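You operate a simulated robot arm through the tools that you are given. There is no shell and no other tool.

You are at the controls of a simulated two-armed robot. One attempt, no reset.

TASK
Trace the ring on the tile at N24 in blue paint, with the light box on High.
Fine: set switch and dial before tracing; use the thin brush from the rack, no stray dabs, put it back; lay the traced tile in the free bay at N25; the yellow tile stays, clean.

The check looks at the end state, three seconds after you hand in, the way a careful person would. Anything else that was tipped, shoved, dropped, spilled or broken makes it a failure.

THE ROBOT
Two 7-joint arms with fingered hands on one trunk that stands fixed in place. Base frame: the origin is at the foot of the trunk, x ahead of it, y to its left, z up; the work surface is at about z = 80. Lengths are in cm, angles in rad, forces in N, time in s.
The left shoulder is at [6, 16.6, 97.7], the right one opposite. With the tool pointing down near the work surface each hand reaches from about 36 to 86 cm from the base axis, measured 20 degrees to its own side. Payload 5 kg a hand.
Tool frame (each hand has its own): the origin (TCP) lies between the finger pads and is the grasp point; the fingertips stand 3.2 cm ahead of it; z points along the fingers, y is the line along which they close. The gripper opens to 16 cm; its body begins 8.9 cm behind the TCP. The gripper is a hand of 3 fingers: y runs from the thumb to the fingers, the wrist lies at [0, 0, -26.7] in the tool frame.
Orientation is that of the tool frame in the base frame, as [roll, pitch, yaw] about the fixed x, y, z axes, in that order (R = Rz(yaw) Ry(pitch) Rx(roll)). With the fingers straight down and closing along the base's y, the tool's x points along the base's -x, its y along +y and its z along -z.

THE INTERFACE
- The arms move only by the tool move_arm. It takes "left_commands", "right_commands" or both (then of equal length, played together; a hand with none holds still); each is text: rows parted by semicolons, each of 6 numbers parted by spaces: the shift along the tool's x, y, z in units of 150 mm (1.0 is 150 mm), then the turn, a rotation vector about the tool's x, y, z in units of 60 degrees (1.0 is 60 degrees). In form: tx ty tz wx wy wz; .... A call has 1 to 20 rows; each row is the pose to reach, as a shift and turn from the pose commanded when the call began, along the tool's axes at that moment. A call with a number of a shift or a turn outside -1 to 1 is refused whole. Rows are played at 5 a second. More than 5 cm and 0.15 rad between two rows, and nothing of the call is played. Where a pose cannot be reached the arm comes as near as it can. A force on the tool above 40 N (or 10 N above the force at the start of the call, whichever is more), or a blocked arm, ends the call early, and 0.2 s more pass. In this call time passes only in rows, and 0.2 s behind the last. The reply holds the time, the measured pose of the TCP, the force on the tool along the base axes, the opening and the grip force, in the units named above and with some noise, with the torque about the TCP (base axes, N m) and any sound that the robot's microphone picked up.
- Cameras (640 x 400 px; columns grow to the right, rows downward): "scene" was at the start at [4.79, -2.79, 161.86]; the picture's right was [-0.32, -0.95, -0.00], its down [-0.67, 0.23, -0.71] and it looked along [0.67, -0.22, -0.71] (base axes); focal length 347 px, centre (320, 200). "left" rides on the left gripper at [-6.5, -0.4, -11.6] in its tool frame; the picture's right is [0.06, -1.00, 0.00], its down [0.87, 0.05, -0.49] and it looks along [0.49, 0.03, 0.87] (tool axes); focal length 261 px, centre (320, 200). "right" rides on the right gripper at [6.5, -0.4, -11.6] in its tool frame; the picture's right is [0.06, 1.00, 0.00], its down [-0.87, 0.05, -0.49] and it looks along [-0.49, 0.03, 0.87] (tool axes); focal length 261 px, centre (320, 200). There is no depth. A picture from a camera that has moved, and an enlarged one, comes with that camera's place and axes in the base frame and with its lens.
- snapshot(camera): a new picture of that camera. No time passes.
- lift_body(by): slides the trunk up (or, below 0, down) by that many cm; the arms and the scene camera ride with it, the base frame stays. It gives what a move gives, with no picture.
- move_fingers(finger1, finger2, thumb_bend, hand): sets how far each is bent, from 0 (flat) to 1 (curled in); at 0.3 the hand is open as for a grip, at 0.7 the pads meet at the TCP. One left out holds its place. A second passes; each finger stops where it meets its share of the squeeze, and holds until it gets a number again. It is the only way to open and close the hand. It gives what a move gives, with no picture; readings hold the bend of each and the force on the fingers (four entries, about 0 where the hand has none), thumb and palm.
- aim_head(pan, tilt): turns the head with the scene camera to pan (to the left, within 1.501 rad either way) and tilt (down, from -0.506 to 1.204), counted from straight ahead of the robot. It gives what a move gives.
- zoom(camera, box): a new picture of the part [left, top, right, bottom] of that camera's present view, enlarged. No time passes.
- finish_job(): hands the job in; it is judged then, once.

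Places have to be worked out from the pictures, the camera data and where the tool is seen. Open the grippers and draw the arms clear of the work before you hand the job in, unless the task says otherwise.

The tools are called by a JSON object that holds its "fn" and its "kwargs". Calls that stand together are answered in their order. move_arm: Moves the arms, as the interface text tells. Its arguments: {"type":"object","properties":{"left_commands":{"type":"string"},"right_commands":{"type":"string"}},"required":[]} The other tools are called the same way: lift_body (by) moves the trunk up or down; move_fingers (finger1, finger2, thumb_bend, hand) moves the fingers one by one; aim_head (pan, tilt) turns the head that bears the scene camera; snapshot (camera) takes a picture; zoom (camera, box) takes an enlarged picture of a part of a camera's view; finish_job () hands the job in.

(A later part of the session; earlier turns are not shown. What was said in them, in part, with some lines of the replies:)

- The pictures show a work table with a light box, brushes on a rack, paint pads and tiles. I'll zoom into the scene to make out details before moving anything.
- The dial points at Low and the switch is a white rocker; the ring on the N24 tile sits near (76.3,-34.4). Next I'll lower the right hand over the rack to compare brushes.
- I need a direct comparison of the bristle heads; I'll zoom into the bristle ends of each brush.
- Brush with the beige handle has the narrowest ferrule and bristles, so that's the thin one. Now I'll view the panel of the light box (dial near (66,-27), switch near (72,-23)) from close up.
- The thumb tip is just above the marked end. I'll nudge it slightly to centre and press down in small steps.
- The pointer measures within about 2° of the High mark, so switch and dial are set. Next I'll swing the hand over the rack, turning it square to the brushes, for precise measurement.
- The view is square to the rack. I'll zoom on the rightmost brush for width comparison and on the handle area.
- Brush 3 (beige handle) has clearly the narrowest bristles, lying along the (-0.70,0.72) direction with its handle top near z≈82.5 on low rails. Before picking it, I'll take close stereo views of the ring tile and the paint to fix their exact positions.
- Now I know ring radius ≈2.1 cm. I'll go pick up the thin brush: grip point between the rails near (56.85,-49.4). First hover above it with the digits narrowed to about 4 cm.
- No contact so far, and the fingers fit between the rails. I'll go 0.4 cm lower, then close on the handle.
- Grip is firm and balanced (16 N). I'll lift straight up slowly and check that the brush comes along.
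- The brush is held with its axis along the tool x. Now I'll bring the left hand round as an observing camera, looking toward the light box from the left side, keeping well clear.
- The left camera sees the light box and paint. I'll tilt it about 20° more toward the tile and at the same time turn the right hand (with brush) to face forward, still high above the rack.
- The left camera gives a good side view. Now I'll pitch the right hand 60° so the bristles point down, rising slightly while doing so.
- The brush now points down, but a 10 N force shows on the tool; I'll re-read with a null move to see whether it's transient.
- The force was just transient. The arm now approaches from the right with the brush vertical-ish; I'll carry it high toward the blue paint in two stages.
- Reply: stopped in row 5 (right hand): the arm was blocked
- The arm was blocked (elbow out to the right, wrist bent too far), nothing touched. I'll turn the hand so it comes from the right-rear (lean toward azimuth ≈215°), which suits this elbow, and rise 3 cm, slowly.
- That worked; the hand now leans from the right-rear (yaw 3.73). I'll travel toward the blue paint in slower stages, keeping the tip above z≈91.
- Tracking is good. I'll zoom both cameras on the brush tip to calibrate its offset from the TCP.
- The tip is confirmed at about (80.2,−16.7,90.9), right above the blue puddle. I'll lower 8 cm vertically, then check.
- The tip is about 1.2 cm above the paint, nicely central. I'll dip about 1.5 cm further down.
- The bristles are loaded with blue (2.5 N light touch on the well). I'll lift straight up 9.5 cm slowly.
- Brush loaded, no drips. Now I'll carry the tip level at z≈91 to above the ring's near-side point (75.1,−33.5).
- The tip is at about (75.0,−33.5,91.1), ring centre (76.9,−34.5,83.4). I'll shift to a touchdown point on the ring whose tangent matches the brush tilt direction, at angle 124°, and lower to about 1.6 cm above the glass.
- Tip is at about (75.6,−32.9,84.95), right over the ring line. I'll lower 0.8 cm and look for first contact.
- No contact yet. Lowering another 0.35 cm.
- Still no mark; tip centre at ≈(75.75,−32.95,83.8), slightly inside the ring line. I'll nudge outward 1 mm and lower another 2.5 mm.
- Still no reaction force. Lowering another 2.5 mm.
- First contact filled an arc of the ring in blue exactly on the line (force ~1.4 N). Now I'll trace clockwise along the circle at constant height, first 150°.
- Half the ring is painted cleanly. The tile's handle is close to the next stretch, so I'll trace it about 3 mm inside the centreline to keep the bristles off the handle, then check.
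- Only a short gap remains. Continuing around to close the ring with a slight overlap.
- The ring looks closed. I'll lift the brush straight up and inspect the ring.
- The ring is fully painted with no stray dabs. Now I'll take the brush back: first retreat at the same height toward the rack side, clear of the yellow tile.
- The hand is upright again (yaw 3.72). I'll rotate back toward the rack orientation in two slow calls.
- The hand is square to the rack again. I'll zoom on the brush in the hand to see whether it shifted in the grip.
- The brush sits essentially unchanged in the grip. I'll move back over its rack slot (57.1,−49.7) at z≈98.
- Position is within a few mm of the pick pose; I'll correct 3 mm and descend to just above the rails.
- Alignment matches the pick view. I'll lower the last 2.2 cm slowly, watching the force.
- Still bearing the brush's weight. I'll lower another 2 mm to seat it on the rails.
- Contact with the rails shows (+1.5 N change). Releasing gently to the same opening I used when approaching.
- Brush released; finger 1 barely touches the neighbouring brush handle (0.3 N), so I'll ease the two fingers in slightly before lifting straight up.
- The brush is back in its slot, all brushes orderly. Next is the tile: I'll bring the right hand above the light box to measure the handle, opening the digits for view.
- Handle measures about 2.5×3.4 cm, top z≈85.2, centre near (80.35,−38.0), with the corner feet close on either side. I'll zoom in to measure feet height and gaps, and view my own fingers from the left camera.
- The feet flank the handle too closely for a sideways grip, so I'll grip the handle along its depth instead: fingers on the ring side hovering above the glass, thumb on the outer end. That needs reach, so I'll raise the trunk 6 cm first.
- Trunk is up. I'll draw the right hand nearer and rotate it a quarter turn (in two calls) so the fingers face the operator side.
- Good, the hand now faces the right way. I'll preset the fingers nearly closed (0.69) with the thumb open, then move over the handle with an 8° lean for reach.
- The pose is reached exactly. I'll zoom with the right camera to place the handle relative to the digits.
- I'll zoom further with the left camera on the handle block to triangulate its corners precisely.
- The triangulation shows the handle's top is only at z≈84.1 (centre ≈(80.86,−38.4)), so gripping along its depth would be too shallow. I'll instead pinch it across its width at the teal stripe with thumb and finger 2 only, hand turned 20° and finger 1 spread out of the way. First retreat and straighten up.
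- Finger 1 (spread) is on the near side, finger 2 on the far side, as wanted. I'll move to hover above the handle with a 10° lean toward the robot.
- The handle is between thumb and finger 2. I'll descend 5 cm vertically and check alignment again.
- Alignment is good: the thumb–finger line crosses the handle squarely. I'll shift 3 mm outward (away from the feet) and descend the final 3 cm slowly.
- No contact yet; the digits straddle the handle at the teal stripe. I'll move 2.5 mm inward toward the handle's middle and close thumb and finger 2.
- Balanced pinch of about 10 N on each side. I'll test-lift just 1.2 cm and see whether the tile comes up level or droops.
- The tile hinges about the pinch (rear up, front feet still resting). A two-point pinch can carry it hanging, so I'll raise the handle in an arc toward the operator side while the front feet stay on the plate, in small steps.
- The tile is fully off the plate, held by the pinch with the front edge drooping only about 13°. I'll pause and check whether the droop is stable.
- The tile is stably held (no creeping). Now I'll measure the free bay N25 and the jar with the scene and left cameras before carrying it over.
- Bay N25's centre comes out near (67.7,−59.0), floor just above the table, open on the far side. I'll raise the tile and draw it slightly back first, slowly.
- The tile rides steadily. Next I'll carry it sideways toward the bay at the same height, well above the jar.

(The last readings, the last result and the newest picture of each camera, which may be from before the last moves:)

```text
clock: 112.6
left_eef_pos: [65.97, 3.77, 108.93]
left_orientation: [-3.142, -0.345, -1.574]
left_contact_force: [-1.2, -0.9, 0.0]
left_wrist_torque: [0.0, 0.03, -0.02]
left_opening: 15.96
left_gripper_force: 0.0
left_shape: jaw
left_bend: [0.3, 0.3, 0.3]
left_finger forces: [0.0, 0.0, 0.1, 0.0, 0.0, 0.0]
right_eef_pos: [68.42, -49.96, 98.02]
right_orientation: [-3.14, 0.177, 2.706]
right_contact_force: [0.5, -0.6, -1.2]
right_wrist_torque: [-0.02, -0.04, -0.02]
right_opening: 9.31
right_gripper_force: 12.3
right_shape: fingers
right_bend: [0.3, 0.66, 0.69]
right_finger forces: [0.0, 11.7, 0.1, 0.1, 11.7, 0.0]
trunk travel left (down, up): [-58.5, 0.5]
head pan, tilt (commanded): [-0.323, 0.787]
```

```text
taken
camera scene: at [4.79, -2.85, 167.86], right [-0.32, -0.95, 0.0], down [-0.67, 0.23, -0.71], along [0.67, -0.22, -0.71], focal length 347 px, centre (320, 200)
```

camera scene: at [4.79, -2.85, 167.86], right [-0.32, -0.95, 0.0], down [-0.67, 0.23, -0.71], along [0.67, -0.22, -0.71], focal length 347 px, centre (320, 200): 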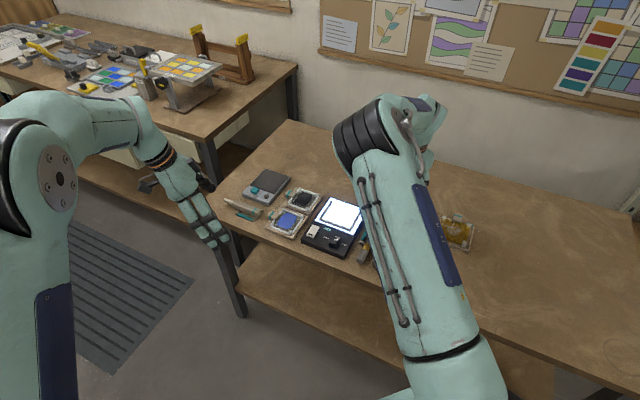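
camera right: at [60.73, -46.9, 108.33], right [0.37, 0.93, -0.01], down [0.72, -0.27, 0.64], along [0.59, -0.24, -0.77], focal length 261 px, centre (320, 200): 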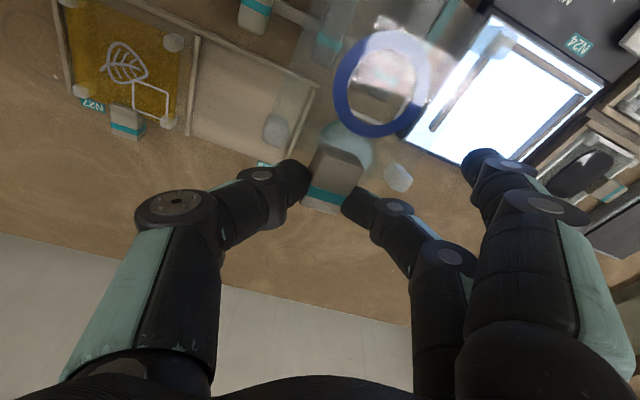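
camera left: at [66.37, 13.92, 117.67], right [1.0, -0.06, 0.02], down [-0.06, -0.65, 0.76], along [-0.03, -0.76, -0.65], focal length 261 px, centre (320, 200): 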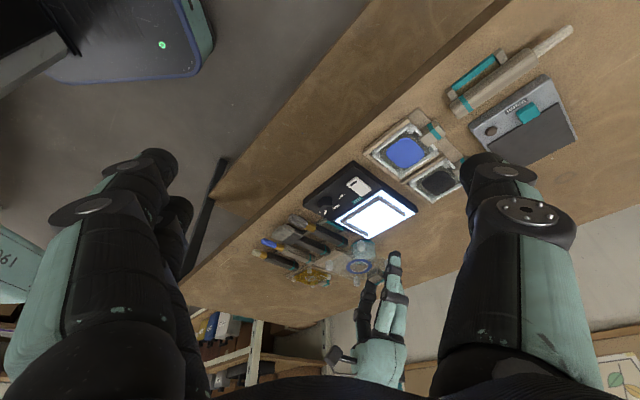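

Clear of the jar. Now to a staging point above the bay (69.5,−61.3,94), slightly back from the final position.

{"fn": "move_arm", "kwargs": {"right_commands": "-0.041 -0.082 0.041 0 0 0; -0.081 -0.164 0.082 0 0 0; -0.122 -0.246 0.124 0 0 0; -0.162 -0.328 0.165 0 0 0; -0.203 -0.41 0.206 0 0 0; -0.244 -0.491 0.248 0 0 0; -0.284 -0.573 0.289 0 0 0; -0.325 -0.655 0.33 0 0 0"}}

{"fn": "snapshot", "kwargs": {"camera": "right"}}

{"fn": "zoom", "kwargs": {"camera": "left", "box": [260, 210, 400, 310]}}

{"fn": "zoom", "kwargs": {"camera": "scene", "box": [360, 130, 500, 260]}}

```text
clock: 114.4
left_eef_pos: [65.95, 3.77, 108.83]
left_orientation: [3.142, -0.346, -1.572]
left_contact_force: [-1.3, -0.7, 0.6]
left_wrist_torque: [0.03, 0.0, 0.0]
left_opening: 15.96
left_gripper_force: 0.1
left_shape: jaw
left_bend: [0.3, 0.3, 0.3]
left_finger forces: [0.1, 0.0, 0.0, 0.0, 0.0, 0.0]
right_eef_pos: [69.36, -61.34, 94.0]
right_orientation: [-3.14, 0.177, 2.707]
right_contact_force: [0.2, 0.7, 0.0]
right_wrist_torque: [-0.03, 0.01, -0.02]
right_opening: 9.31
right_gripper_force: 11.8
right_shape: fingers
right_bend: [0.3, 0.66, 0.69]
right_finger forces: [0.1, 11.8, 0.0, 0.0, 11.7, 0.0]
trunk travel left (down, up): [-58.5, 0.5]
head pan, tilt (commanded): [-0.323, 0.787]
```

```text
taken
camera right: at [61.64, -58.2, 104.2], right [0.36, 0.93, -0.01], down [0.72, -0.27, 0.64], along [0.59, -0.24, -0.77], focal length 261 px, centre (320, 200)
```

right: 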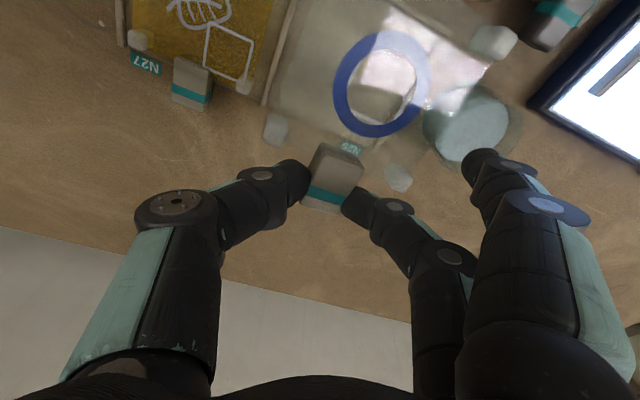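

```text
4.00 times, centred on (330, 260) of left
camera zoom: at [66.4, 13.84, 117.67], right [1.0, -0.06, 0.02], down [-0.06, -0.65, 0.76], along [-0.03, -0.76, -0.65], focal length 1043 px, centre (280, -40)
```

zoom: 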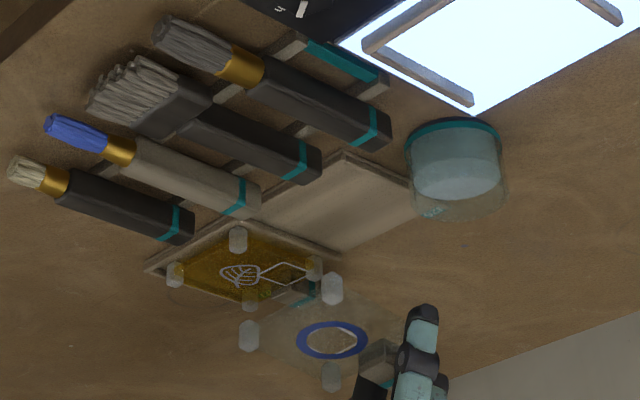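

```text
3.08 times, centred on (430, 195) of scene
camera zoom: at [4.81, -2.86, 167.86], right [-0.32, -0.95, 0.0], down [-0.67, 0.23, -0.71], along [0.67, -0.22, -0.71], focal length 1069 px, centre (-18, 215)
```

zoom: 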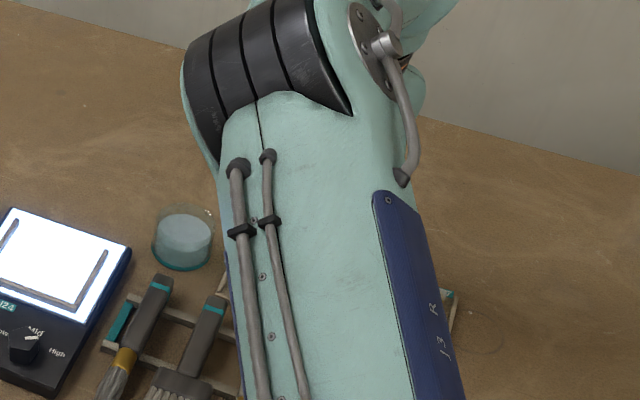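

The tile is hovering over the bay with only ~7° droop. I'll move toward the final position and lower to TCP z≈89, then check against the bay rails.

{"fn": "move_arm", "kwargs": {"right_commands": "-0.011 -0.007 0.087 0 0 0; -0.022 -0.015 0.173 0 0 0; -0.033 -0.022 0.26 0 0 0; -0.0444 -0.0293 0.3466 0 0 0"}}

{"fn": "snapshot", "kwargs": {"camera": "right"}}

{"fn": "zoom", "kwargs": {"camera": "right", "box": [240, 0, 540, 190]}}

{"fn": "zoom", "kwargs": {"camera": "left", "box": [290, 230, 390, 300]}}

```text
clock: 115.4
left_eef_pos: [65.9, 3.87, 108.9]
left_orientation: [-3.14, -0.345, -1.571]
left_contact_force: [0.2, 0.1, 0.0]
left_wrist_torque: [-0.02, -0.02, 0.01]
left_opening: 16.0
left_gripper_force: 0.1
left_shape: jaw
left_bend: [0.3, 0.3, 0.3]
left_finger forces: [0.0, 0.0, 0.1, 0.0, 0.0, 0.0]
right_eef_pos: [70.65, -62.4, 88.81]
right_orientation: [-3.141, 0.179, 2.706]
right_contact_force: [0.2, 0.2, -1.6]
right_wrist_torque: [-0.02, 0.03, -0.02]
right_opening: 9.27
right_gripper_force: 11.9
right_shape: fingers
right_bend: [0.3, 0.66, 0.69]
right_finger forces: [0.1, 11.8, 0.1, 0.0, 11.7, 0.0]
trunk travel left (down, up): [-58.5, 0.5]
head pan, tilt (commanded): [-0.323, 0.787]
```

```text
taken
camera right: at [62.93, -59.21, 99.05], right [0.36, 0.93, -0.01], down [0.72, -0.27, 0.64], along [0.59, -0.24, -0.77], focal length 261 px, centre (320, 200)
```

right: 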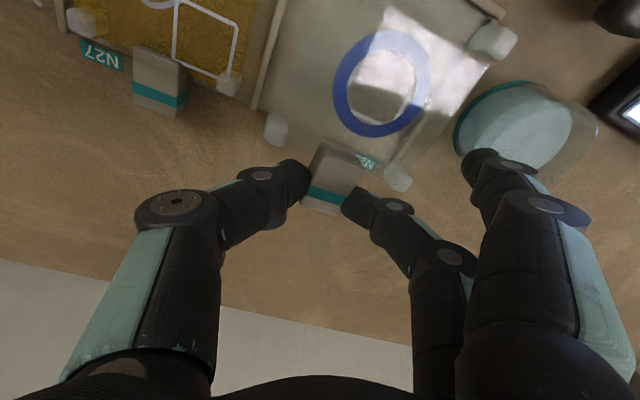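

```text
2.11 times, centred on (390, 95) of right
camera zoom: at [62.93, -59.21, 99.05], right [0.36, 0.93, -0.01], down [0.72, -0.27, 0.64], along [0.59, -0.24, -0.77], focal length 549 px, centre (173, 421)
```

zoom: 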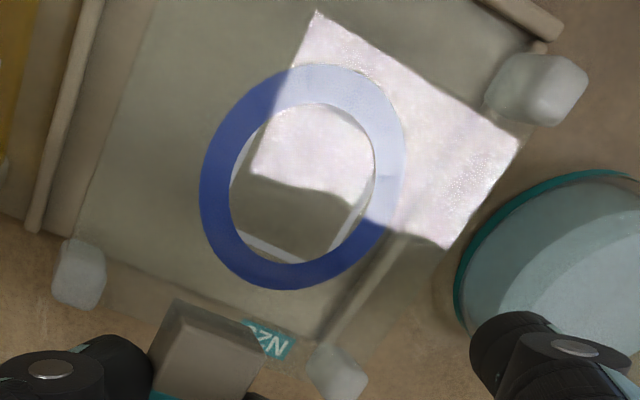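

```text
5.71 times, centred on (340, 265) of left
camera zoom: at [66.41, 13.88, 117.66], right [1.0, -0.06, 0.02], down [-0.05, -0.65, 0.76], along [-0.03, -0.76, -0.65], focal length 1489 px, centre (206, -171)
```

zoom: 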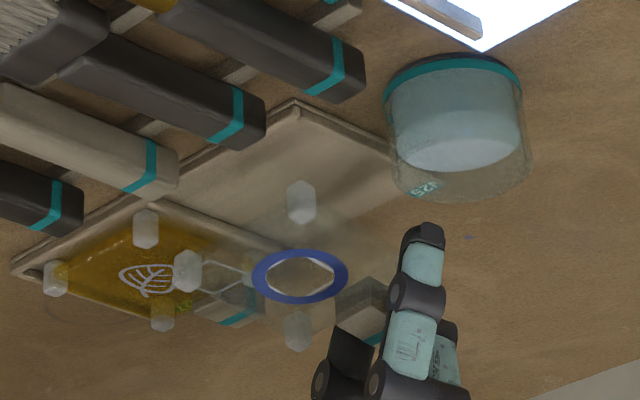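

Relative to the bay: sideways it's well centred (≥0.6 cm each side), but it needs to sit about 0.8 cm further out to clear the near rail. I'll shift that and lower to z≈86.3.

{"fn": "move_arm", "kwargs": {"right_commands": "-0.0198 -0.0185 0.009 0 0 0; -0.0198 -0.0185 0.06 0 0 0; -0.0198 -0.0185 0.115 0 0 0; -0.0198 -0.0185 0.173 0 0 0"}}

{"fn": "zoom", "kwargs": {"camera": "right", "box": [240, 0, 540, 190]}}

{"fn": "zoom", "kwargs": {"camera": "left", "box": [290, 230, 390, 300]}}

```text
clock: 116.4
left_eef_pos: [65.98, 3.77, 108.79]
left_orientation: [3.14, -0.344, -1.571]
left_contact_force: [-0.1, 0.1, -0.8]
left_wrist_torque: [0.02, 0.05, -0.02]
left_opening: 16.0
left_gripper_force: 0.0
left_shape: jaw
left_bend: [0.3, 0.3, 0.3]
left_finger forces: [0.1, 0.0, 0.0, 0.0, 0.1, 0.1]
right_eef_pos: [71.2, -62.87, 86.43]
right_orientation: [-3.141, 0.179, 2.706]
right_contact_force: [-0.6, -0.4, -1.4]
right_wrist_torque: [-0.07, -0.02, 0.0]
right_opening: 9.3
right_gripper_force: 11.5
right_shape: fingers
right_bend: [0.3, 0.66, 0.69]
right_finger forces: [0.1, 11.8, 0.0, 0.0, 11.7, 0.0]
trunk travel left (down, up): [-58.5, 0.5]
head pan, tilt (commanded): [-0.323, 0.787]
```

```text
2.11 times, centred on (390, 95) of right
camera zoom: at [63.49, -59.75, 96.68], right [0.36, 0.93, -0.01], down [0.72, -0.27, 0.64], along [0.59, -0.24, -0.77], focal length 549 px, centre (173, 421)
```

zoom: 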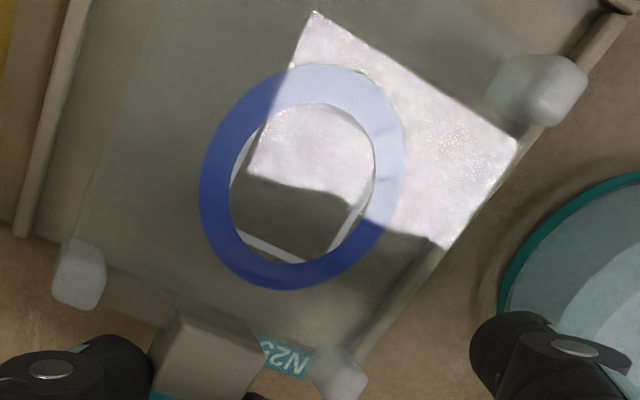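

```text
5.71 times, centred on (340, 265) of left
camera zoom: at [66.41, 13.89, 117.66], right [1.0, -0.06, 0.02], down [-0.05, -0.65, 0.76], along [-0.03, -0.76, -0.65], focal length 1489 px, centre (206, -171)
```

zoom: 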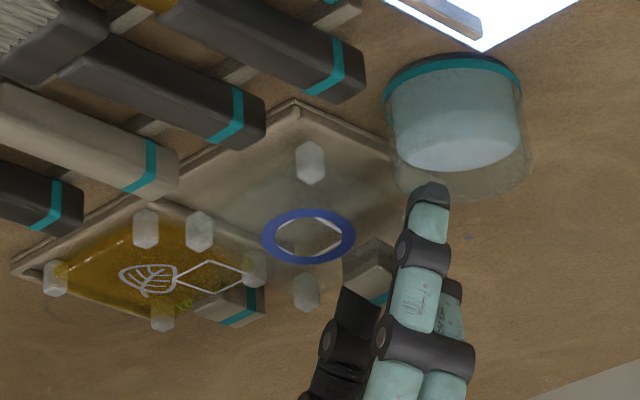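

Clearances look right on all sides (≈0.4–0.7 cm). Lowering straight down another 1.3 cm so the front feet come to the bay floor.

{"fn": "move_arm", "kwargs": {"right_commands": "0.004 0 0.022 0 0 0; 0.008 0 0.044 0 0 0; 0.012 0 0.066 0 0 0; 0.0153 0 0.0853 0 0 0"}}

{"fn": "zoom", "kwargs": {"camera": "right", "box": [240, 0, 540, 190]}}

{"fn": "zoom", "kwargs": {"camera": "left", "box": [290, 230, 390, 300]}}

```text
clock: 117.4
left_eef_pos: [65.91, 3.81, 108.97]
left_orientation: [-3.141, -0.345, -1.571]
left_contact_force: [0.8, -0.2, -0.1]
left_wrist_torque: [0.01, 0.0, 0.0]
left_opening: 15.99
left_gripper_force: 0.0
left_shape: jaw
left_bend: [0.3, 0.3, 0.3]
left_finger forces: [0.1, 0.1, 0.0, 0.1, 0.0, 0.0]
right_eef_pos: [71.25, -62.92, 85.25]
right_orientation: [-3.14, 0.179, 2.706]
right_contact_force: [-0.6, 0.3, -0.8]
right_wrist_torque: [0.01, 0.0, -0.02]
right_opening: 9.29
right_gripper_force: 12.5
right_shape: fingers
right_bend: [0.3, 0.66, 0.69]
right_finger forces: [0.0, 11.9, 0.0, 0.0, 11.8, 0.0]
trunk travel left (down, up): [-58.5, 0.5]
head pan, tilt (commanded): [-0.323, 0.787]
```

```text
2.11 times, centred on (390, 95) of right
camera zoom: at [63.49, -59.74, 95.48], right [0.37, 0.93, -0.01], down [0.72, -0.27, 0.64], along [0.59, -0.24, -0.77], focal length 549 px, centre (173, 421)
```

zoom: 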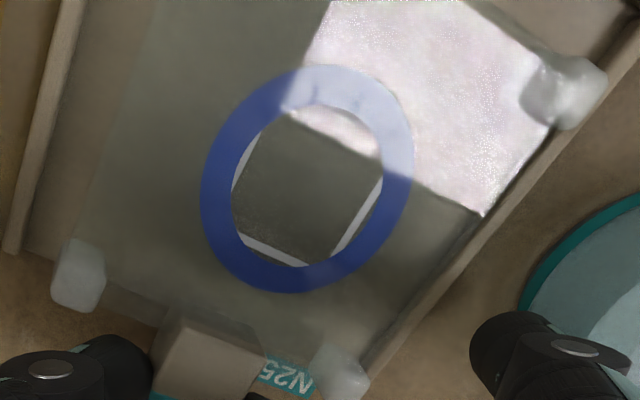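

```text
5.71 times, centred on (340, 265) of left
camera zoom: at [66.39, 13.9, 117.67], right [1.0, -0.06, 0.02], down [-0.06, -0.65, 0.76], along [-0.03, -0.76, -0.65], focal length 1489 px, centre (206, -171)
```

zoom: 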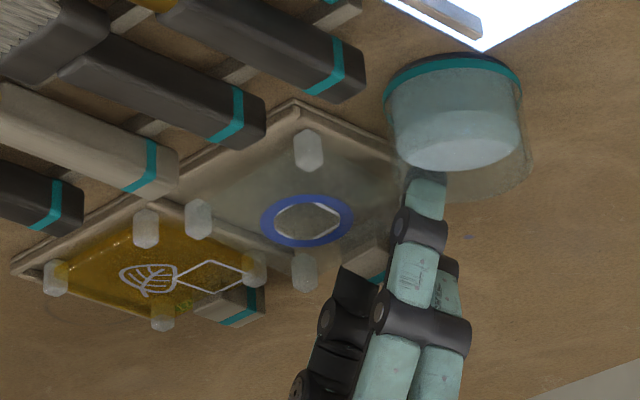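

The front feet have begun to touch, and the tile appears turned about 4° clockwise relative to the bay. I'll raise 0.6 cm and rotate the hand 4° counter-clockwise to square it.

{"fn": "move_arm", "kwargs": {"right_commands": "-0.0071 0 -0.0394 0 0 0; -0.0071 0 -0.0394 -0.006 0 -0.033; -0.0071 0 -0.0394 -0.0119 0 -0.0658; -0.0071 0 -0.0394 -0.0119 0 -0.0658"}}

{"fn": "zoom", "kwargs": {"camera": "right", "box": [240, 0, 540, 190]}}

{"fn": "zoom", "kwargs": {"camera": "left", "box": [290, 230, 390, 300]}}

```text
clock: 118.4
left_eef_pos: [66.05, 3.83, 108.81]
left_orientation: [3.141, -0.345, -1.572]
left_contact_force: [0.4, -1.2, 0.7]
left_wrist_torque: [-0.01, -0.02, -0.03]
left_opening: 16.0
left_gripper_force: 0.0
left_shape: jaw
left_bend: [0.3, 0.3, 0.3]
left_finger forces: [0.0, 0.0, 0.0, 0.0, 0.0, 0.0]
right_eef_pos: [71.11, -62.88, 85.83]
right_orientation: [-3.141, 0.178, 2.778]
right_contact_force: [0.3, 1.7, 0.0]
right_wrist_torque: [0.0, -0.04, 0.0]
right_opening: 9.27
right_gripper_force: 11.9
right_shape: fingers
right_bend: [0.3, 0.66, 0.69]
right_finger forces: [0.1, 11.8, 0.1, 0.0, 11.8, 0.1]
trunk travel left (down, up): [-58.5, 0.5]
head pan, tilt (commanded): [-0.323, 0.787]
```

```text
2.11 times, centred on (390, 95) of right
camera zoom: at [63.27, -60.31, 96.04], right [0.3, 0.95, -0.01], down [0.74, -0.22, 0.64], along [0.61, -0.2, -0.77], focal length 549 px, centre (173, 421)
```

zoom: 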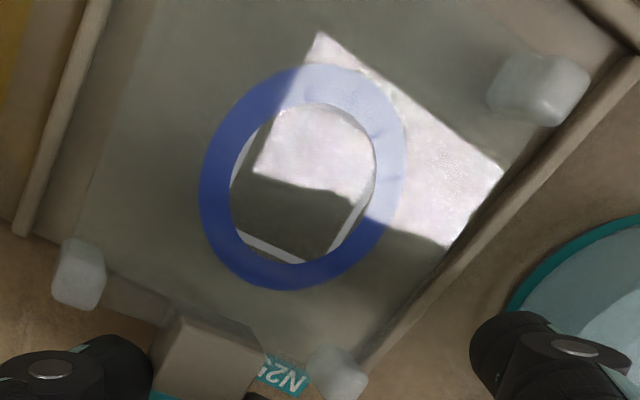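

```text
5.71 times, centred on (340, 265) of left
camera zoom: at [66.4, 13.9, 117.66], right [1.0, -0.06, 0.02], down [-0.06, -0.65, 0.76], along [-0.03, -0.76, -0.65], focal length 1489 px, centre (206, -171)
```

zoom: 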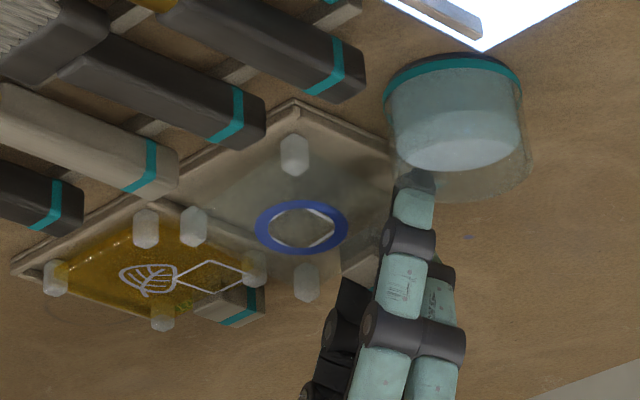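

Computing in base coordinates, the tile was actually square before (≈44.5° vs bay 44.2°); the apparent turn was just levelling. I'll undo that 4° rotation.

{"fn": "move_arm", "kwargs": {"right_commands": "0 0 0 0.006 0 0.033; 0 0 0 0.0119 0 0.0658; 0 0 0 0.0119 0 0.0658"}}

{"fn": "zoom", "kwargs": {"camera": "right", "box": [240, 0, 540, 190]}}

{"fn": "zoom", "kwargs": {"camera": "left", "box": [310, 240, 370, 285]}}

```text
clock: 119.2
left_eef_pos: [65.98, 3.83, 108.93]
left_orientation: [3.141, -0.344, -1.571]
left_contact_force: [-0.3, 0.4, -0.3]
left_wrist_torque: [-0.01, -0.04, 0.04]
left_opening: 15.99
left_gripper_force: 0.1
left_shape: jaw
left_bend: [0.3, 0.3, 0.3]
left_finger forces: [0.1, 0.1, 0.0, 0.1, 0.1, 0.1]
right_eef_pos: [71.18, -62.88, 85.8]
right_orientation: [-3.141, 0.18, 2.707]
right_contact_force: [0.5, 0.5, -0.4]
right_wrist_torque: [-0.03, -0.06, 0.01]
right_opening: 9.32
right_gripper_force: 12.1
right_shape: fingers
right_bend: [0.3, 0.66, 0.69]
right_finger forces: [0.0, 12.0, 0.0, 0.0, 11.8, 0.1]
trunk travel left (down, up): [-58.5, 0.5]
head pan, tilt (commanded): [-0.323, 0.787]
```

```text
2.11 times, centred on (390, 95) of right
camera zoom: at [63.5, -59.7, 96.08], right [0.37, 0.93, -0.01], down [0.72, -0.27, 0.64], along [0.59, -0.24, -0.77], focal length 549 px, centre (173, 421)
```

zoom: 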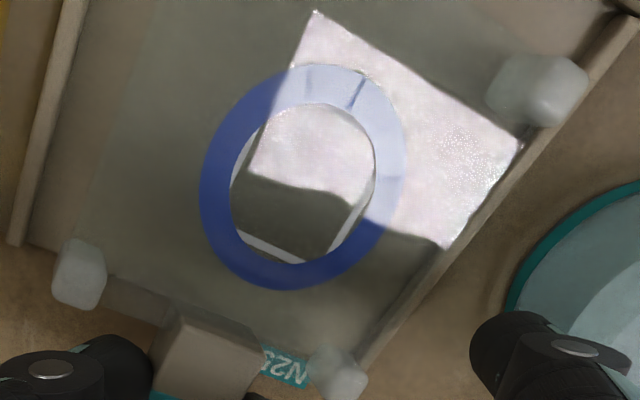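

```text
8.89 times, centred on (340, 262) of left
camera zoom: at [66.39, 13.9, 117.66], right [1.0, -0.06, 0.02], down [-0.06, -0.65, 0.76], along [-0.03, -0.76, -0.65], focal length 2317 px, centre (142, -356)
```

zoom: 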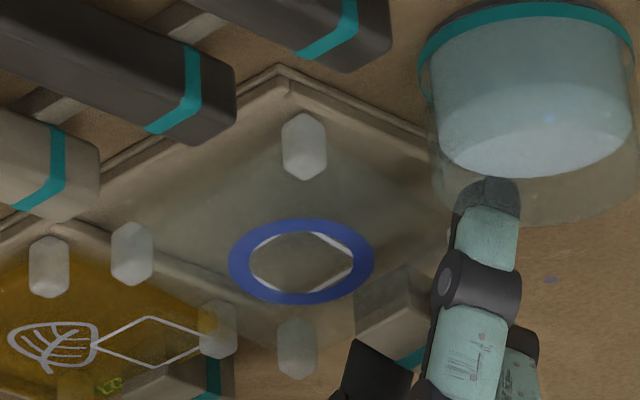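

Squared up again, with feet inside the bay. I'll lower 1.5 cm slowly so the front feet land and the tile levels.

{"fn": "move_arm", "kwargs": {"right_commands": "0.0035 0 0.0197 0 0 0; 0.007 0 0.0394 0 0 0; 0.0106 0 0.059 0 0 0; 0.0141 0 0.0787 0 0 0; 0.0176 0 0.0984 0 0 0"}}

{"fn": "zoom", "kwargs": {"camera": "right", "box": [240, 0, 540, 190]}}

{"fn": "zoom", "kwargs": {"camera": "left", "box": [310, 240, 370, 285]}}

```text
clock: 120.4
left_eef_pos: [66.02, 3.8, 108.98]
left_orientation: [3.141, -0.346, -1.572]
left_contact_force: [-0.3, 0.6, -0.3]
left_wrist_torque: [0.01, 0.01, -0.01]
left_opening: 15.98
left_gripper_force: 0.1
left_shape: jaw
left_bend: [0.3, 0.3, 0.3]
left_finger forces: [0.0, 0.0, 0.0, 0.0, 0.0, 0.0]
right_eef_pos: [71.25, -62.85, 84.31]
right_orientation: [-3.14, 0.18, 2.708]
right_contact_force: [-0.2, 0.9, 0.9]
right_wrist_torque: [0.06, -0.02, -0.01]
right_opening: 9.31
right_gripper_force: 11.9
right_shape: fingers
right_bend: [0.3, 0.66, 0.69]
right_finger forces: [0.0, 11.7, 0.0, 0.0, 12.0, 0.0]
trunk travel left (down, up): [-58.5, 0.5]
head pan, tilt (commanded): [-0.323, 0.787]
```

```text
2.11 times, centred on (390, 95) of right
camera zoom: at [63.48, -59.76, 94.56], right [0.37, 0.93, -0.01], down [0.72, -0.27, 0.64], along [0.59, -0.24, -0.77], focal length 549 px, centre (173, 421)
```

zoom: 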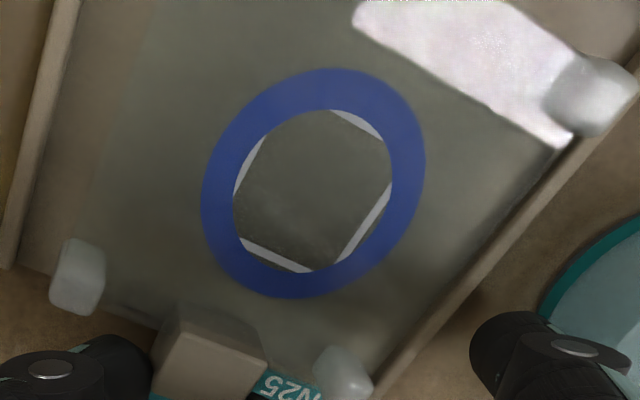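

```text
8.89 times, centred on (340, 262) of left
camera zoom: at [66.38, 13.9, 117.68], right [1.0, -0.06, 0.02], down [-0.06, -0.65, 0.76], along [-0.03, -0.76, -0.65], focal length 2317 px, centre (142, -356)
```

zoom: 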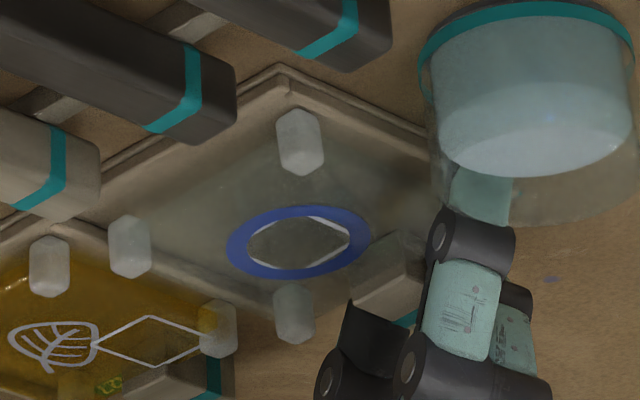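

The front is supported and the tile is nearly level. Lowering the last few millimetres.

{"fn": "move_arm", "kwargs": {"right_commands": "0.0018 0 0.01 0 0 0; 0.0035 0 0.0197 0 0 0; 0.0047 0 0.026 0 0 0"}}

{"fn": "zoom", "kwargs": {"camera": "right", "box": [240, 0, 540, 190]}}

{"fn": "zoom", "kwargs": {"camera": "left", "box": [310, 240, 370, 285]}}

```text
clock: 121.2
left_eef_pos: [65.87, 3.96, 108.9]
left_orientation: [3.141, -0.346, -1.573]
left_contact_force: [0.3, 0.5, 0.3]
left_wrist_torque: [-0.02, 0.02, 0.01]
left_opening: 15.98
left_gripper_force: 0.1
left_shape: jaw
left_bend: [0.3, 0.3, 0.3]
left_finger forces: [0.0, 0.0, 0.0, 0.0, 0.1, 0.0]
right_eef_pos: [71.15, -62.88, 83.94]
right_orientation: [-3.14, 0.18, 2.708]
right_contact_force: [0.3, -0.1, 3.7]
right_wrist_torque: [0.13, -0.14, 0.0]
right_opening: 9.35
right_gripper_force: 13.3
right_shape: fingers
right_bend: [0.3, 0.67, 0.69]
right_finger forces: [0.1, 13.1, 0.1, 0.0, 13.7, 0.1]
trunk travel left (down, up): [-58.5, 0.5]
head pan, tilt (commanded): [-0.323, 0.787]
```

```text
2.11 times, centred on (390, 95) of right
camera zoom: at [63.46, -59.77, 94.21], right [0.37, 0.93, -0.01], down [0.72, -0.27, 0.64], along [0.59, -0.24, -0.77], focal length 549 px, centre (173, 421)
```

zoom: 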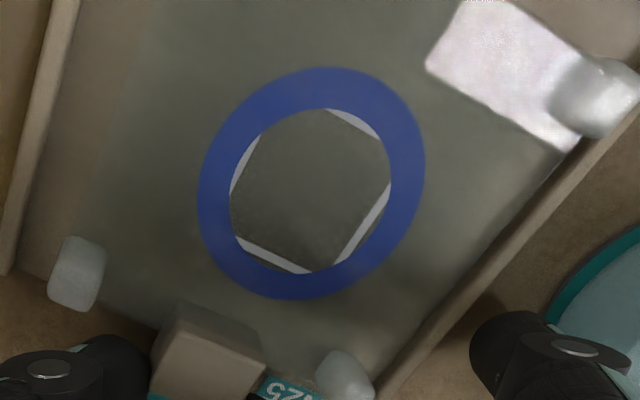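

```text
8.89 times, centred on (340, 262) of left
camera zoom: at [66.37, 13.91, 117.68], right [1.0, -0.06, 0.02], down [-0.06, -0.65, 0.76], along [-0.03, -0.76, -0.65], focal length 2317 px, centre (142, -356)
```

zoom: 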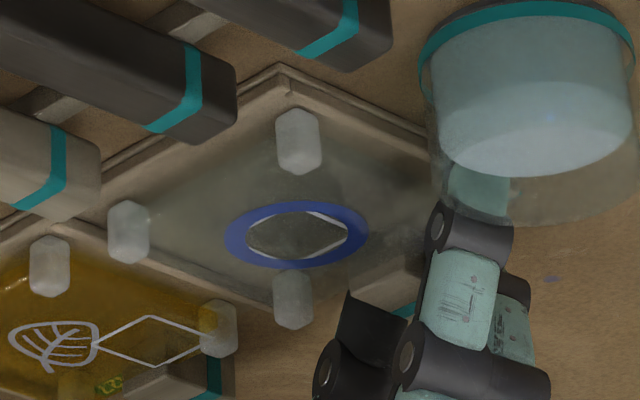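

All feet are down (3.7 N upward). Releasing thumb and finger 2 just slightly.

{"fn": "move_fingers", "kwargs": {"hand": "right", "finger2": 0.62, "thumb_bend": 0.63}}

{"fn": "zoom", "kwargs": {"camera": "right", "box": [200, 40, 480, 240]}}

{"fn": "zoom", "kwargs": {"camera": "left", "box": [310, 240, 370, 285]}}

```text
clock: 122.2
left_eef_pos: [65.98, 3.84, 108.8]
left_orientation: [3.141, -0.347, -1.573]
left_contact_force: [0.4, -0.5, 0.8]
left_wrist_torque: [-0.01, 0.03, 0.0]
left_opening: 16.01
left_gripper_force: 0.1
left_shape: jaw
left_bend: [0.3, 0.3, 0.3]
left_finger forces: [0.2, 0.0, 0.1, 0.0, 0.0, 0.1]
right_eef_pos: [71.21, -62.87, 83.98]
right_orientation: [-3.139, 0.179, 2.706]
right_contact_force: [-0.4, 0.0, 0.1]
right_wrist_torque: [0.01, 0.01, -0.03]
right_opening: 10.11
right_gripper_force: 0.1
right_shape: fingers
right_bend: [0.3, 0.62, 0.63]
right_finger forces: [0.0, 0.0, 0.0, 0.1, 0.1, 0.1]
trunk travel left (down, up): [-58.5, 0.5]
head pan, tilt (commanded): [-0.323, 0.787]
```

```text
2.00 times, centred on (340, 140) of right
camera zoom: at [63.48, -59.76, 94.17], right [0.36, 0.93, -0.01], down [0.72, -0.27, 0.64], along [0.59, -0.24, -0.77], focal length 521 px, centre (280, 320)
```

zoom: 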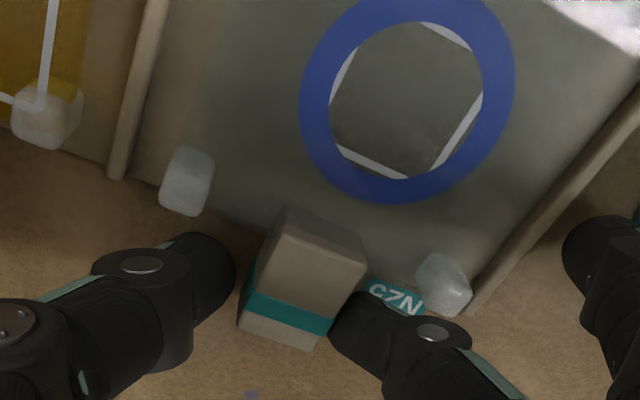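

```text
8.89 times, centred on (340, 262) of left
camera zoom: at [66.39, 13.91, 117.67], right [1.0, -0.06, 0.02], down [-0.06, -0.65, 0.76], along [-0.03, -0.76, -0.65], focal length 2317 px, centre (142, -356)
```

zoom: 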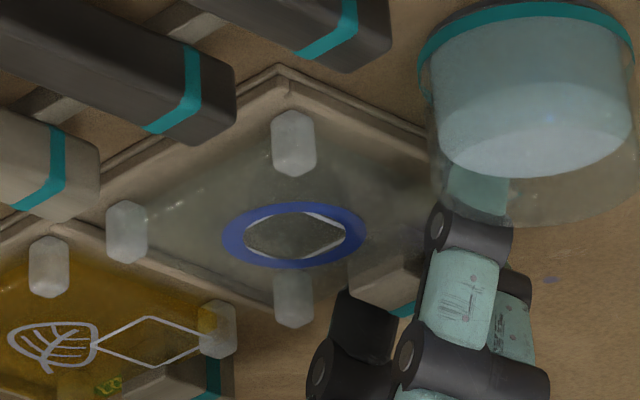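

The tile rests in N25, all forces zero (the small blue speck on the bench was there before I dipped). I'll lift the hand straight up, slowly at first.

{"fn": "move_arm", "kwargs": {"right_commands": "-0.006 0 -0.033 0 0 0; -0.012 0 -0.066 0 0 0; -0.02 0 -0.11 0 0 0; -0.03 0 -0.17 0 0 0; -0.045 0 -0.25 0 0 0; -0.06 0 -0.33 0 0 0"}}

{"fn": "zoom", "kwargs": {"camera": "right", "box": [200, 0, 480, 200]}}

{"fn": "zoom", "kwargs": {"camera": "left", "box": [290, 230, 390, 300]}}

```text
clock: 123.6
left_eef_pos: [65.89, 3.88, 108.95]
left_orientation: [3.141, -0.346, -1.57]
left_contact_force: [0.2, 0.2, 0.0]
left_wrist_torque: [0.01, 0.02, 0.01]
left_opening: 15.99
left_gripper_force: 0.1
left_shape: jaw
left_bend: [0.3, 0.3, 0.3]
left_finger forces: [0.0, 0.0, 0.1, 0.0, 0.0, 0.0]
right_eef_pos: [71.35, -62.83, 89.11]
right_orientation: [-3.138, 0.179, 2.707]
right_contact_force: [-0.3, 0.4, 0.4]
right_wrist_torque: [-0.03, 0.03, -0.01]
right_opening: 10.12
right_gripper_force: 0.2
right_shape: fingers
right_bend: [0.3, 0.62, 0.63]
right_finger forces: [0.0, 0.0, 0.0, 0.0, 0.0, 0.0]
trunk travel left (down, up): [-58.5, 0.5]
head pan, tilt (commanded): [-0.323, 0.787]
```

```text
2.00 times, centred on (340, 100) of right
camera zoom: at [63.57, -59.71, 99.24], right [0.36, 0.93, -0.01], down [0.72, -0.27, 0.64], along [0.59, -0.24, -0.77], focal length 521 px, centre (280, 400)
```

zoom: 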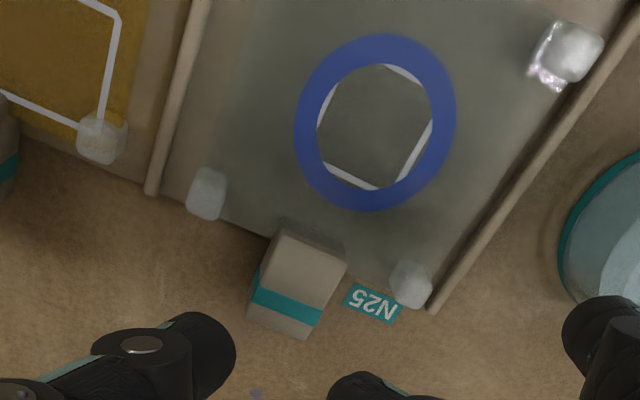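

```text
5.71 times, centred on (340, 265) of left
camera zoom: at [66.38, 13.91, 117.67], right [1.0, -0.06, 0.02], down [-0.06, -0.65, 0.76], along [-0.03, -0.76, -0.65], focal length 1489 px, centre (206, -171)
```

zoom: 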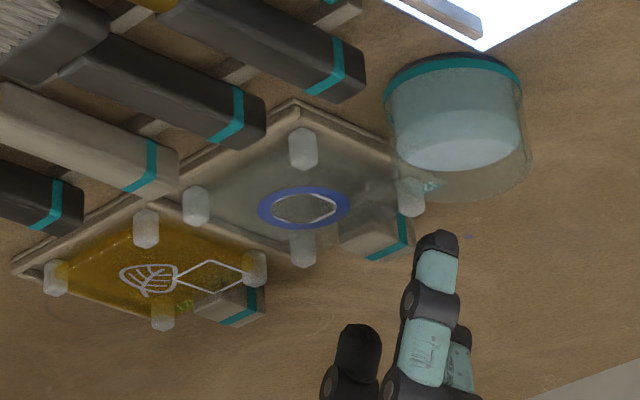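

The tile lies flat in N25, square with its neighbour. I'll retreat the right hand upward and back toward the robot.

{"fn": "move_arm", "kwargs": {"right_commands": "0 0 -0.13 0 0 0; 0.04 0.02 -0.27 0 0 0; 0.13 0.055 -0.4 0 0 0; 0.23 0.1 -0.53 0 0 0; 0.33 0.14 -0.64 0 0 0; 0.44 0.18 -0.75 0 0 0; 0.55 0.225 -0.84 0 0 0; 0.66 0.2715 -0.93 0 0 0"}}

{"fn": "snapshot", "kwargs": {"camera": "right"}}

{"fn": "snapshot", "kwargs": {"camera": "scene"}}

```text
clock: 125.4
left_eef_pos: [65.94, 3.9, 108.92]
left_orientation: [-3.141, -0.347, -1.571]
left_contact_force: [-0.3, 0.1, -0.7]
left_wrist_torque: [-0.02, 0.01, -0.04]
left_opening: 15.97
left_gripper_force: 0.1
left_shape: jaw
left_bend: [0.3, 0.3, 0.3]
left_finger forces: [0.0, 0.0, 0.0, 0.0, 0.1, 0.0]
right_eef_pos: [61.7, -53.92, 100.85]
right_orientation: [-3.139, 0.183, 2.707]
right_contact_force: [0.6, -0.6, 0.0]
right_wrist_torque: [0.0, -0.01, -0.01]
right_opening: 10.12
right_gripper_force: 0.0
right_shape: fingers
right_bend: [0.3, 0.62, 0.63]
right_finger forces: [0.0, 0.0, 0.0, 0.0, 0.0, 0.0]
trunk travel left (down, up): [-58.5, 0.5]
head pan, tilt (commanded): [-0.323, 0.787]
```

```text
taken
camera right: at [54.01, -50.76, 111.15], right [0.36, 0.93, -0.01], down [0.72, -0.27, 0.64], along [0.59, -0.24, -0.77], focal length 261 px, centre (320, 200)
```

right: 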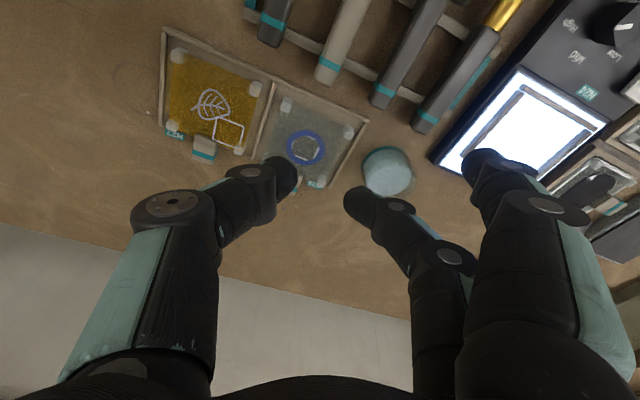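

```text
taken
camera scene: at [4.73, -2.71, 167.86], right [-0.32, -0.95, 0.0], down [-0.67, 0.22, -0.71], along [0.67, -0.22, -0.71], focal length 347 px, centre (320, 200)
```

scene: 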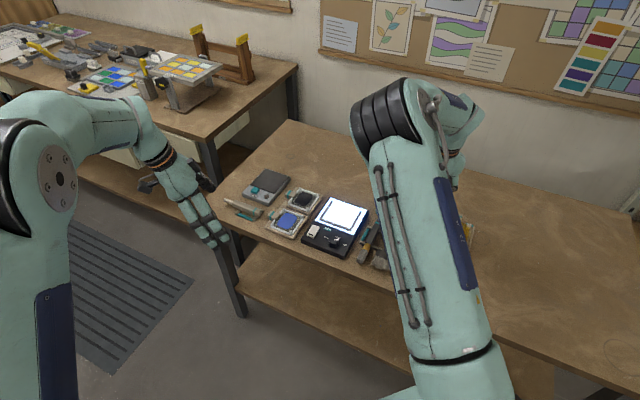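

The traced tile sits in N25 and the yellow tile is untouched. I'll open the right hand and draw the arm back toward its starting area, above the work.

{"fn": "move_fingers", "kwargs": {"hand": "right", "finger1": 0.3, "finger2": 0.3, "thumb_bend": 0.3}}

{"fn": "move_arm", "kwargs": {"right_commands": "0.06 -0.02 -0.14 0 0.02 0; 0.14 -0.05 -0.28 0 0.04 0; 0.23 -0.09 -0.42 0 0.06 0; 0.33 -0.13 -0.55 0 0.08 0; 0.43 -0.17 -0.67 0 0.1 0; 0.53 -0.2 -0.78 0 0.13 0; 0.62 -0.24 -0.88 0 0.15 0; 0.71 -0.27 -0.975 0 0.172 0"}}

{"fn": "snapshot", "kwargs": {"camera": "scene"}}

{"fn": "snapshot", "kwargs": {"camera": "right"}}

```text
clock: 126.4
left_eef_pos: [65.93, 3.9, 108.94]
left_orientation: [3.141, -0.346, -1.571]
left_contact_force: [-0.7, -0.2, 0.3]
left_wrist_torque: [0.01, 0.0, -0.01]
left_opening: 16.01
left_gripper_force: 0.0
left_shape: jaw
left_bend: [0.3, 0.3, 0.3]
left_finger forces: [0.1, 0.0, 0.1, 0.0, 0.0, 0.1]
right_eef_pos: [61.73, -54.04, 100.85]
right_orientation: [-3.139, 0.179, 2.708]
right_contact_force: [-0.3, -0.2, 0.1]
right_wrist_torque: [-0.02, 0.02, 0.0]
right_opening: 16.73
right_gripper_force: 0.0
right_shape: fingers
right_bend: [0.3, 0.3, 0.3]
right_finger forces: [0.1, 0.0, 0.0, 0.0, 0.1, 0.0]
trunk travel left (down, up): [-58.5, 0.5]
head pan, tilt (commanded): [-0.323, 0.787]
```

```text
clock: 128.2
left_eef_pos: [65.93, 3.95, 108.86]
left_orientation: [-3.141, -0.346, -1.572]
left_contact_force: [0.4, 0.6, -1.1]
left_wrist_torque: [0.01, 0.01, 0.0]
left_opening: 16.02
left_gripper_force: 0.0
left_shape: jaw
left_bend: [0.3, 0.3, 0.3]
left_finger forces: [0.0, 0.0, 0.0, 0.0, 0.0, 0.1]
right_eef_pos: [48.31, -52.18, 113.48]
right_orientation: [-3.14, 0.0, 2.708]
right_contact_force: [0.0, -0.3, 0.9]
right_wrist_torque: [0.02, -0.01, 0.02]
right_opening: 16.74
right_gripper_force: 0.0
right_shape: fingers
right_bend: [0.3, 0.3, 0.3]
right_finger forces: [0.0, 0.0, 0.0, 0.1, 0.0, 0.0]
trunk travel left (down, up): [-58.5, 0.5]
head pan, tilt (commanded): [-0.323, 0.787]
```

```text
taken
camera scene: at [4.75, -2.75, 167.86], right [-0.32, -0.95, 0.0], down [-0.67, 0.22, -0.71], along [0.67, -0.22, -0.71], focal length 347 px, centre (320, 200)
```

scene: 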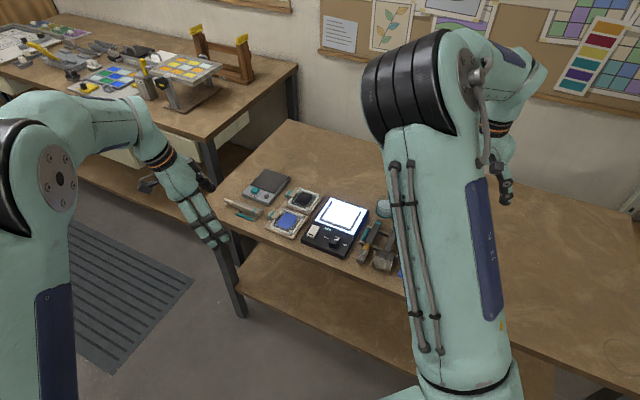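

```text
taken
camera right: at [42.35, -49.87, 125.06], right [0.36, 0.93, 0.0], down [0.81, -0.32, 0.49], along [0.46, -0.18, -0.87], focal length 261 px, centre (320, 200)
```

right: 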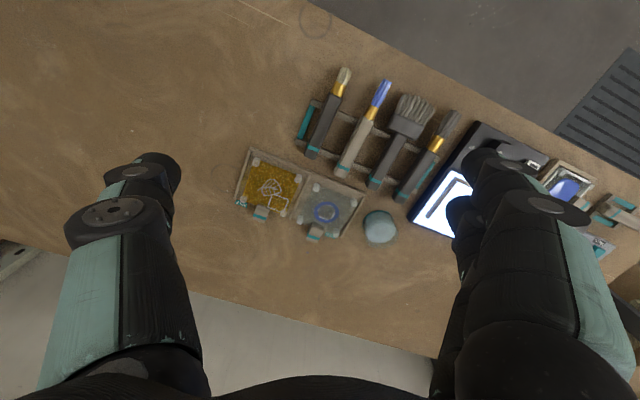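

The arm is high and clear. I'll inspect the final state with zooms: rack, tiles, light box panel.

{"fn": "zoom", "kwargs": {"camera": "right", "box": [230, 60, 470, 250]}}

{"fn": "zoom", "kwargs": {"camera": "scene", "box": [230, 160, 400, 270]}}

{"fn": "zoom", "kwargs": {"camera": "left", "box": [250, 150, 460, 310]}}

{"fn": "zoom", "kwargs": {"camera": "right", "box": [280, 170, 380, 245]}}

```text
2.11 times, centred on (350, 155) of right
camera zoom: at [42.35, -49.87, 125.06], right [0.36, 0.93, 0.0], down [0.81, -0.32, 0.49], along [0.46, -0.18, -0.87], focal length 549 px, centre (257, 295)
```

zoom: 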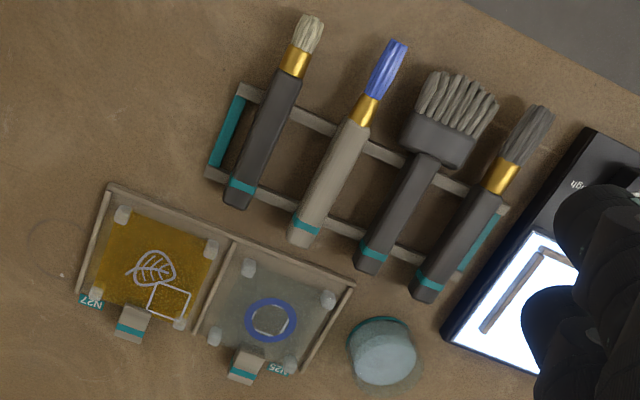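

```text
3.64 times, centred on (315, 215) of scene
camera zoom: at [4.75, -2.75, 167.86], right [-0.32, -0.95, 0.0], down [-0.67, 0.22, -0.71], along [0.67, -0.22, -0.71], focal length 1263 px, centre (338, 146)
```

zoom: 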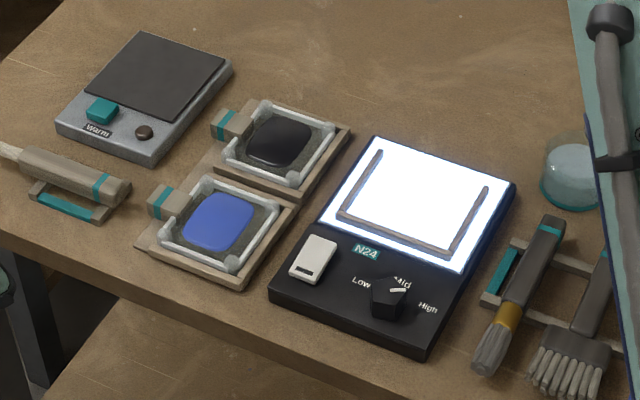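

```text
2.50 times, centred on (355, 230) of left
camera zoom: at [66.35, 13.93, 117.69], right [1.0, -0.06, 0.02], down [-0.06, -0.65, 0.76], along [-0.03, -0.76, -0.65], focal length 652 px, centre (232, 125)
```

zoom: 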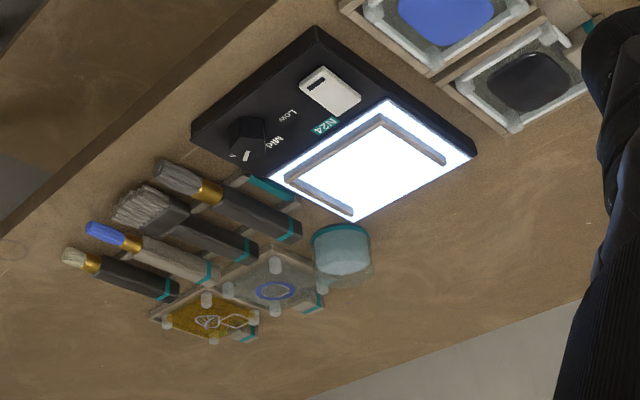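

```text
5.33 times, centred on (330, 208) of right
camera zoom: at [42.35, -49.87, 125.06], right [0.36, 0.93, 0.0], down [0.81, -0.32, 0.49], along [0.46, -0.18, -0.87], focal length 1390 px, centre (267, 160)
```

zoom: 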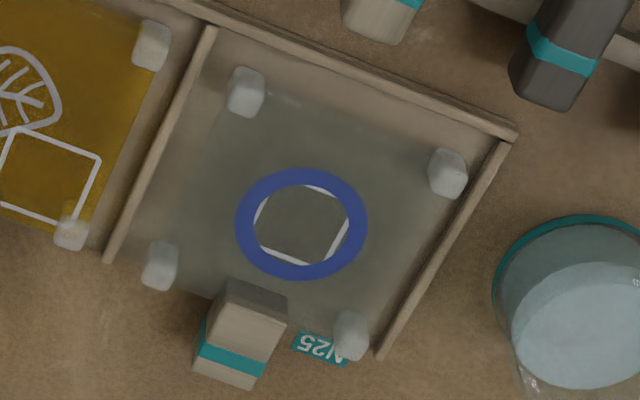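

Everything checks out: ring fully blue, dial at High and lit, brushes racked, yellow tile clean, jar upright. I'll draw the left arm back too, clear of the bench.

{"fn": "move_arm", "kwargs": {"left_commands": "-0.05 0.13 -0.12 0 0 0; -0.11 0.27 -0.24 0 0 0; -0.16 0.4 -0.36 0 0 0; -0.22 0.55 -0.48 0 0 0; -0.27 0.7 -0.6 0 0 0; -0.32 0.9 -0.68 0 0 0", "right_commands": "0.04 0 -0.03 0 0 0; 0.09 0 -0.06 0 0 0; 0.14 0 -0.09 0 0 0; 0.19 0 -0.12 0 0 0; 0.24 0 -0.15 0 0 0; 0.3 0 -0.18 0 0 0"}}

{"fn": "snapshot", "kwargs": {"camera": "scene"}}

{"fn": "snapshot", "kwargs": {"camera": "right"}}

```text
clock: 129.6
left_eef_pos: [52.27, 11.8, 117.07]
left_orientation: [-3.14, -0.346, -1.574]
left_contact_force: [0.2, 0.9, 0.7]
left_wrist_torque: [-0.04, -0.04, 0.01]
left_opening: 16.01
left_gripper_force: 0.1
left_shape: jaw
left_bend: [0.3, 0.3, 0.3]
left_finger forces: [0.0, 0.0, 0.0, 0.0, 0.0, 0.0]
right_eef_pos: [43.95, -50.2, 116.07]
right_orientation: [-3.138, -0.001, 2.706]
right_contact_force: [0.0, 0.0, 0.2]
right_wrist_torque: [-0.01, -0.05, -0.02]
right_opening: 16.79
right_gripper_force: 0.0
right_shape: fingers
right_bend: [0.3, 0.3, 0.3]
right_finger forces: [0.0, 0.0, 0.1, 0.0, 0.1, 0.0]
trunk travel left (down, up): [-58.5, 0.5]
head pan, tilt (commanded): [-0.323, 0.787]
```

```text
taken
camera scene: at [4.64, -2.66, 167.87], right [-0.32, -0.95, 0.0], down [-0.67, 0.22, -0.71], along [0.67, -0.22, -0.71], focal length 347 px, centre (320, 200)
```

scene: 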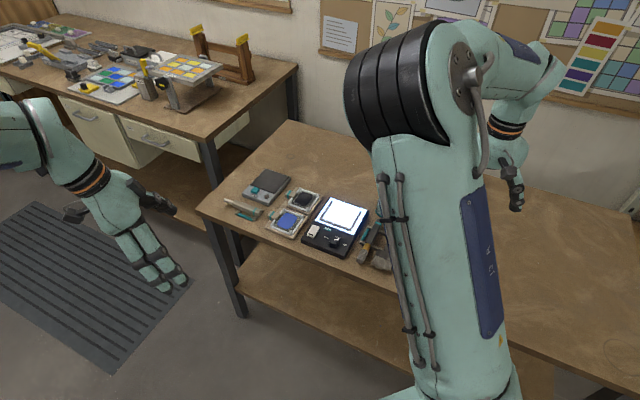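

```text
taken
camera right: at [38.13, -47.89, 127.73], right [0.36, 0.93, 0.0], down [0.81, -0.32, 0.49], along [0.46, -0.18, -0.87], focal length 261 px, centre (320, 200)
```

right: 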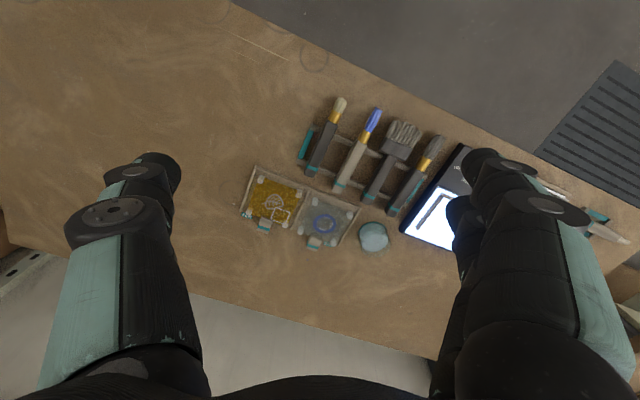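

Both hands are open and clear of the work. The ring on the tile is fully blue and the tile lies in N25. The light box is on High, the brush is back in its rack slot, and the yellow tile is clean, so I'm handing in.

{"fn": "finish_job", "kwargs": {}}

```text
The job is handed in.
```

I traced the ring in blue, moved the tile to N25, and handed the job in. The last pictures show it finished; I have no result from the check itself.

- **Light box:** the switch was on and the dial at High before tracing, and both are still set. The pointer measured within about 2° of the High mark.
- **Ring:** the whole circle is blue, and I saw no stray dabs on the tile or bench. A small blue speck on the bench beyond the bays was there before I dipped the brush.
- **Brush:** I used the beige-handled one, which had the narrowest bristles. It is back in its rack slot, with its bristles still blue because I didn't clean it. While releasing it, a finger lightly touched the brush beside it (0.3 N). That brush may have moved a millimetre or two.
- **Tile:** it lies flat in the free bay at N25. It sits about 0.4 cm further out than the yellow tile does in its own bay, and slightly towards the jar side.
- **Everything else:** the yellow tile is untouched and clean, the jar is upright, and the other items look as they did. Both hands are open and drawn back.

The tile's corner feet left no room for a full grip, so I carried it by a two-point pinch on its handle. It drooped a few degrees on the way but settled flat in the bay.
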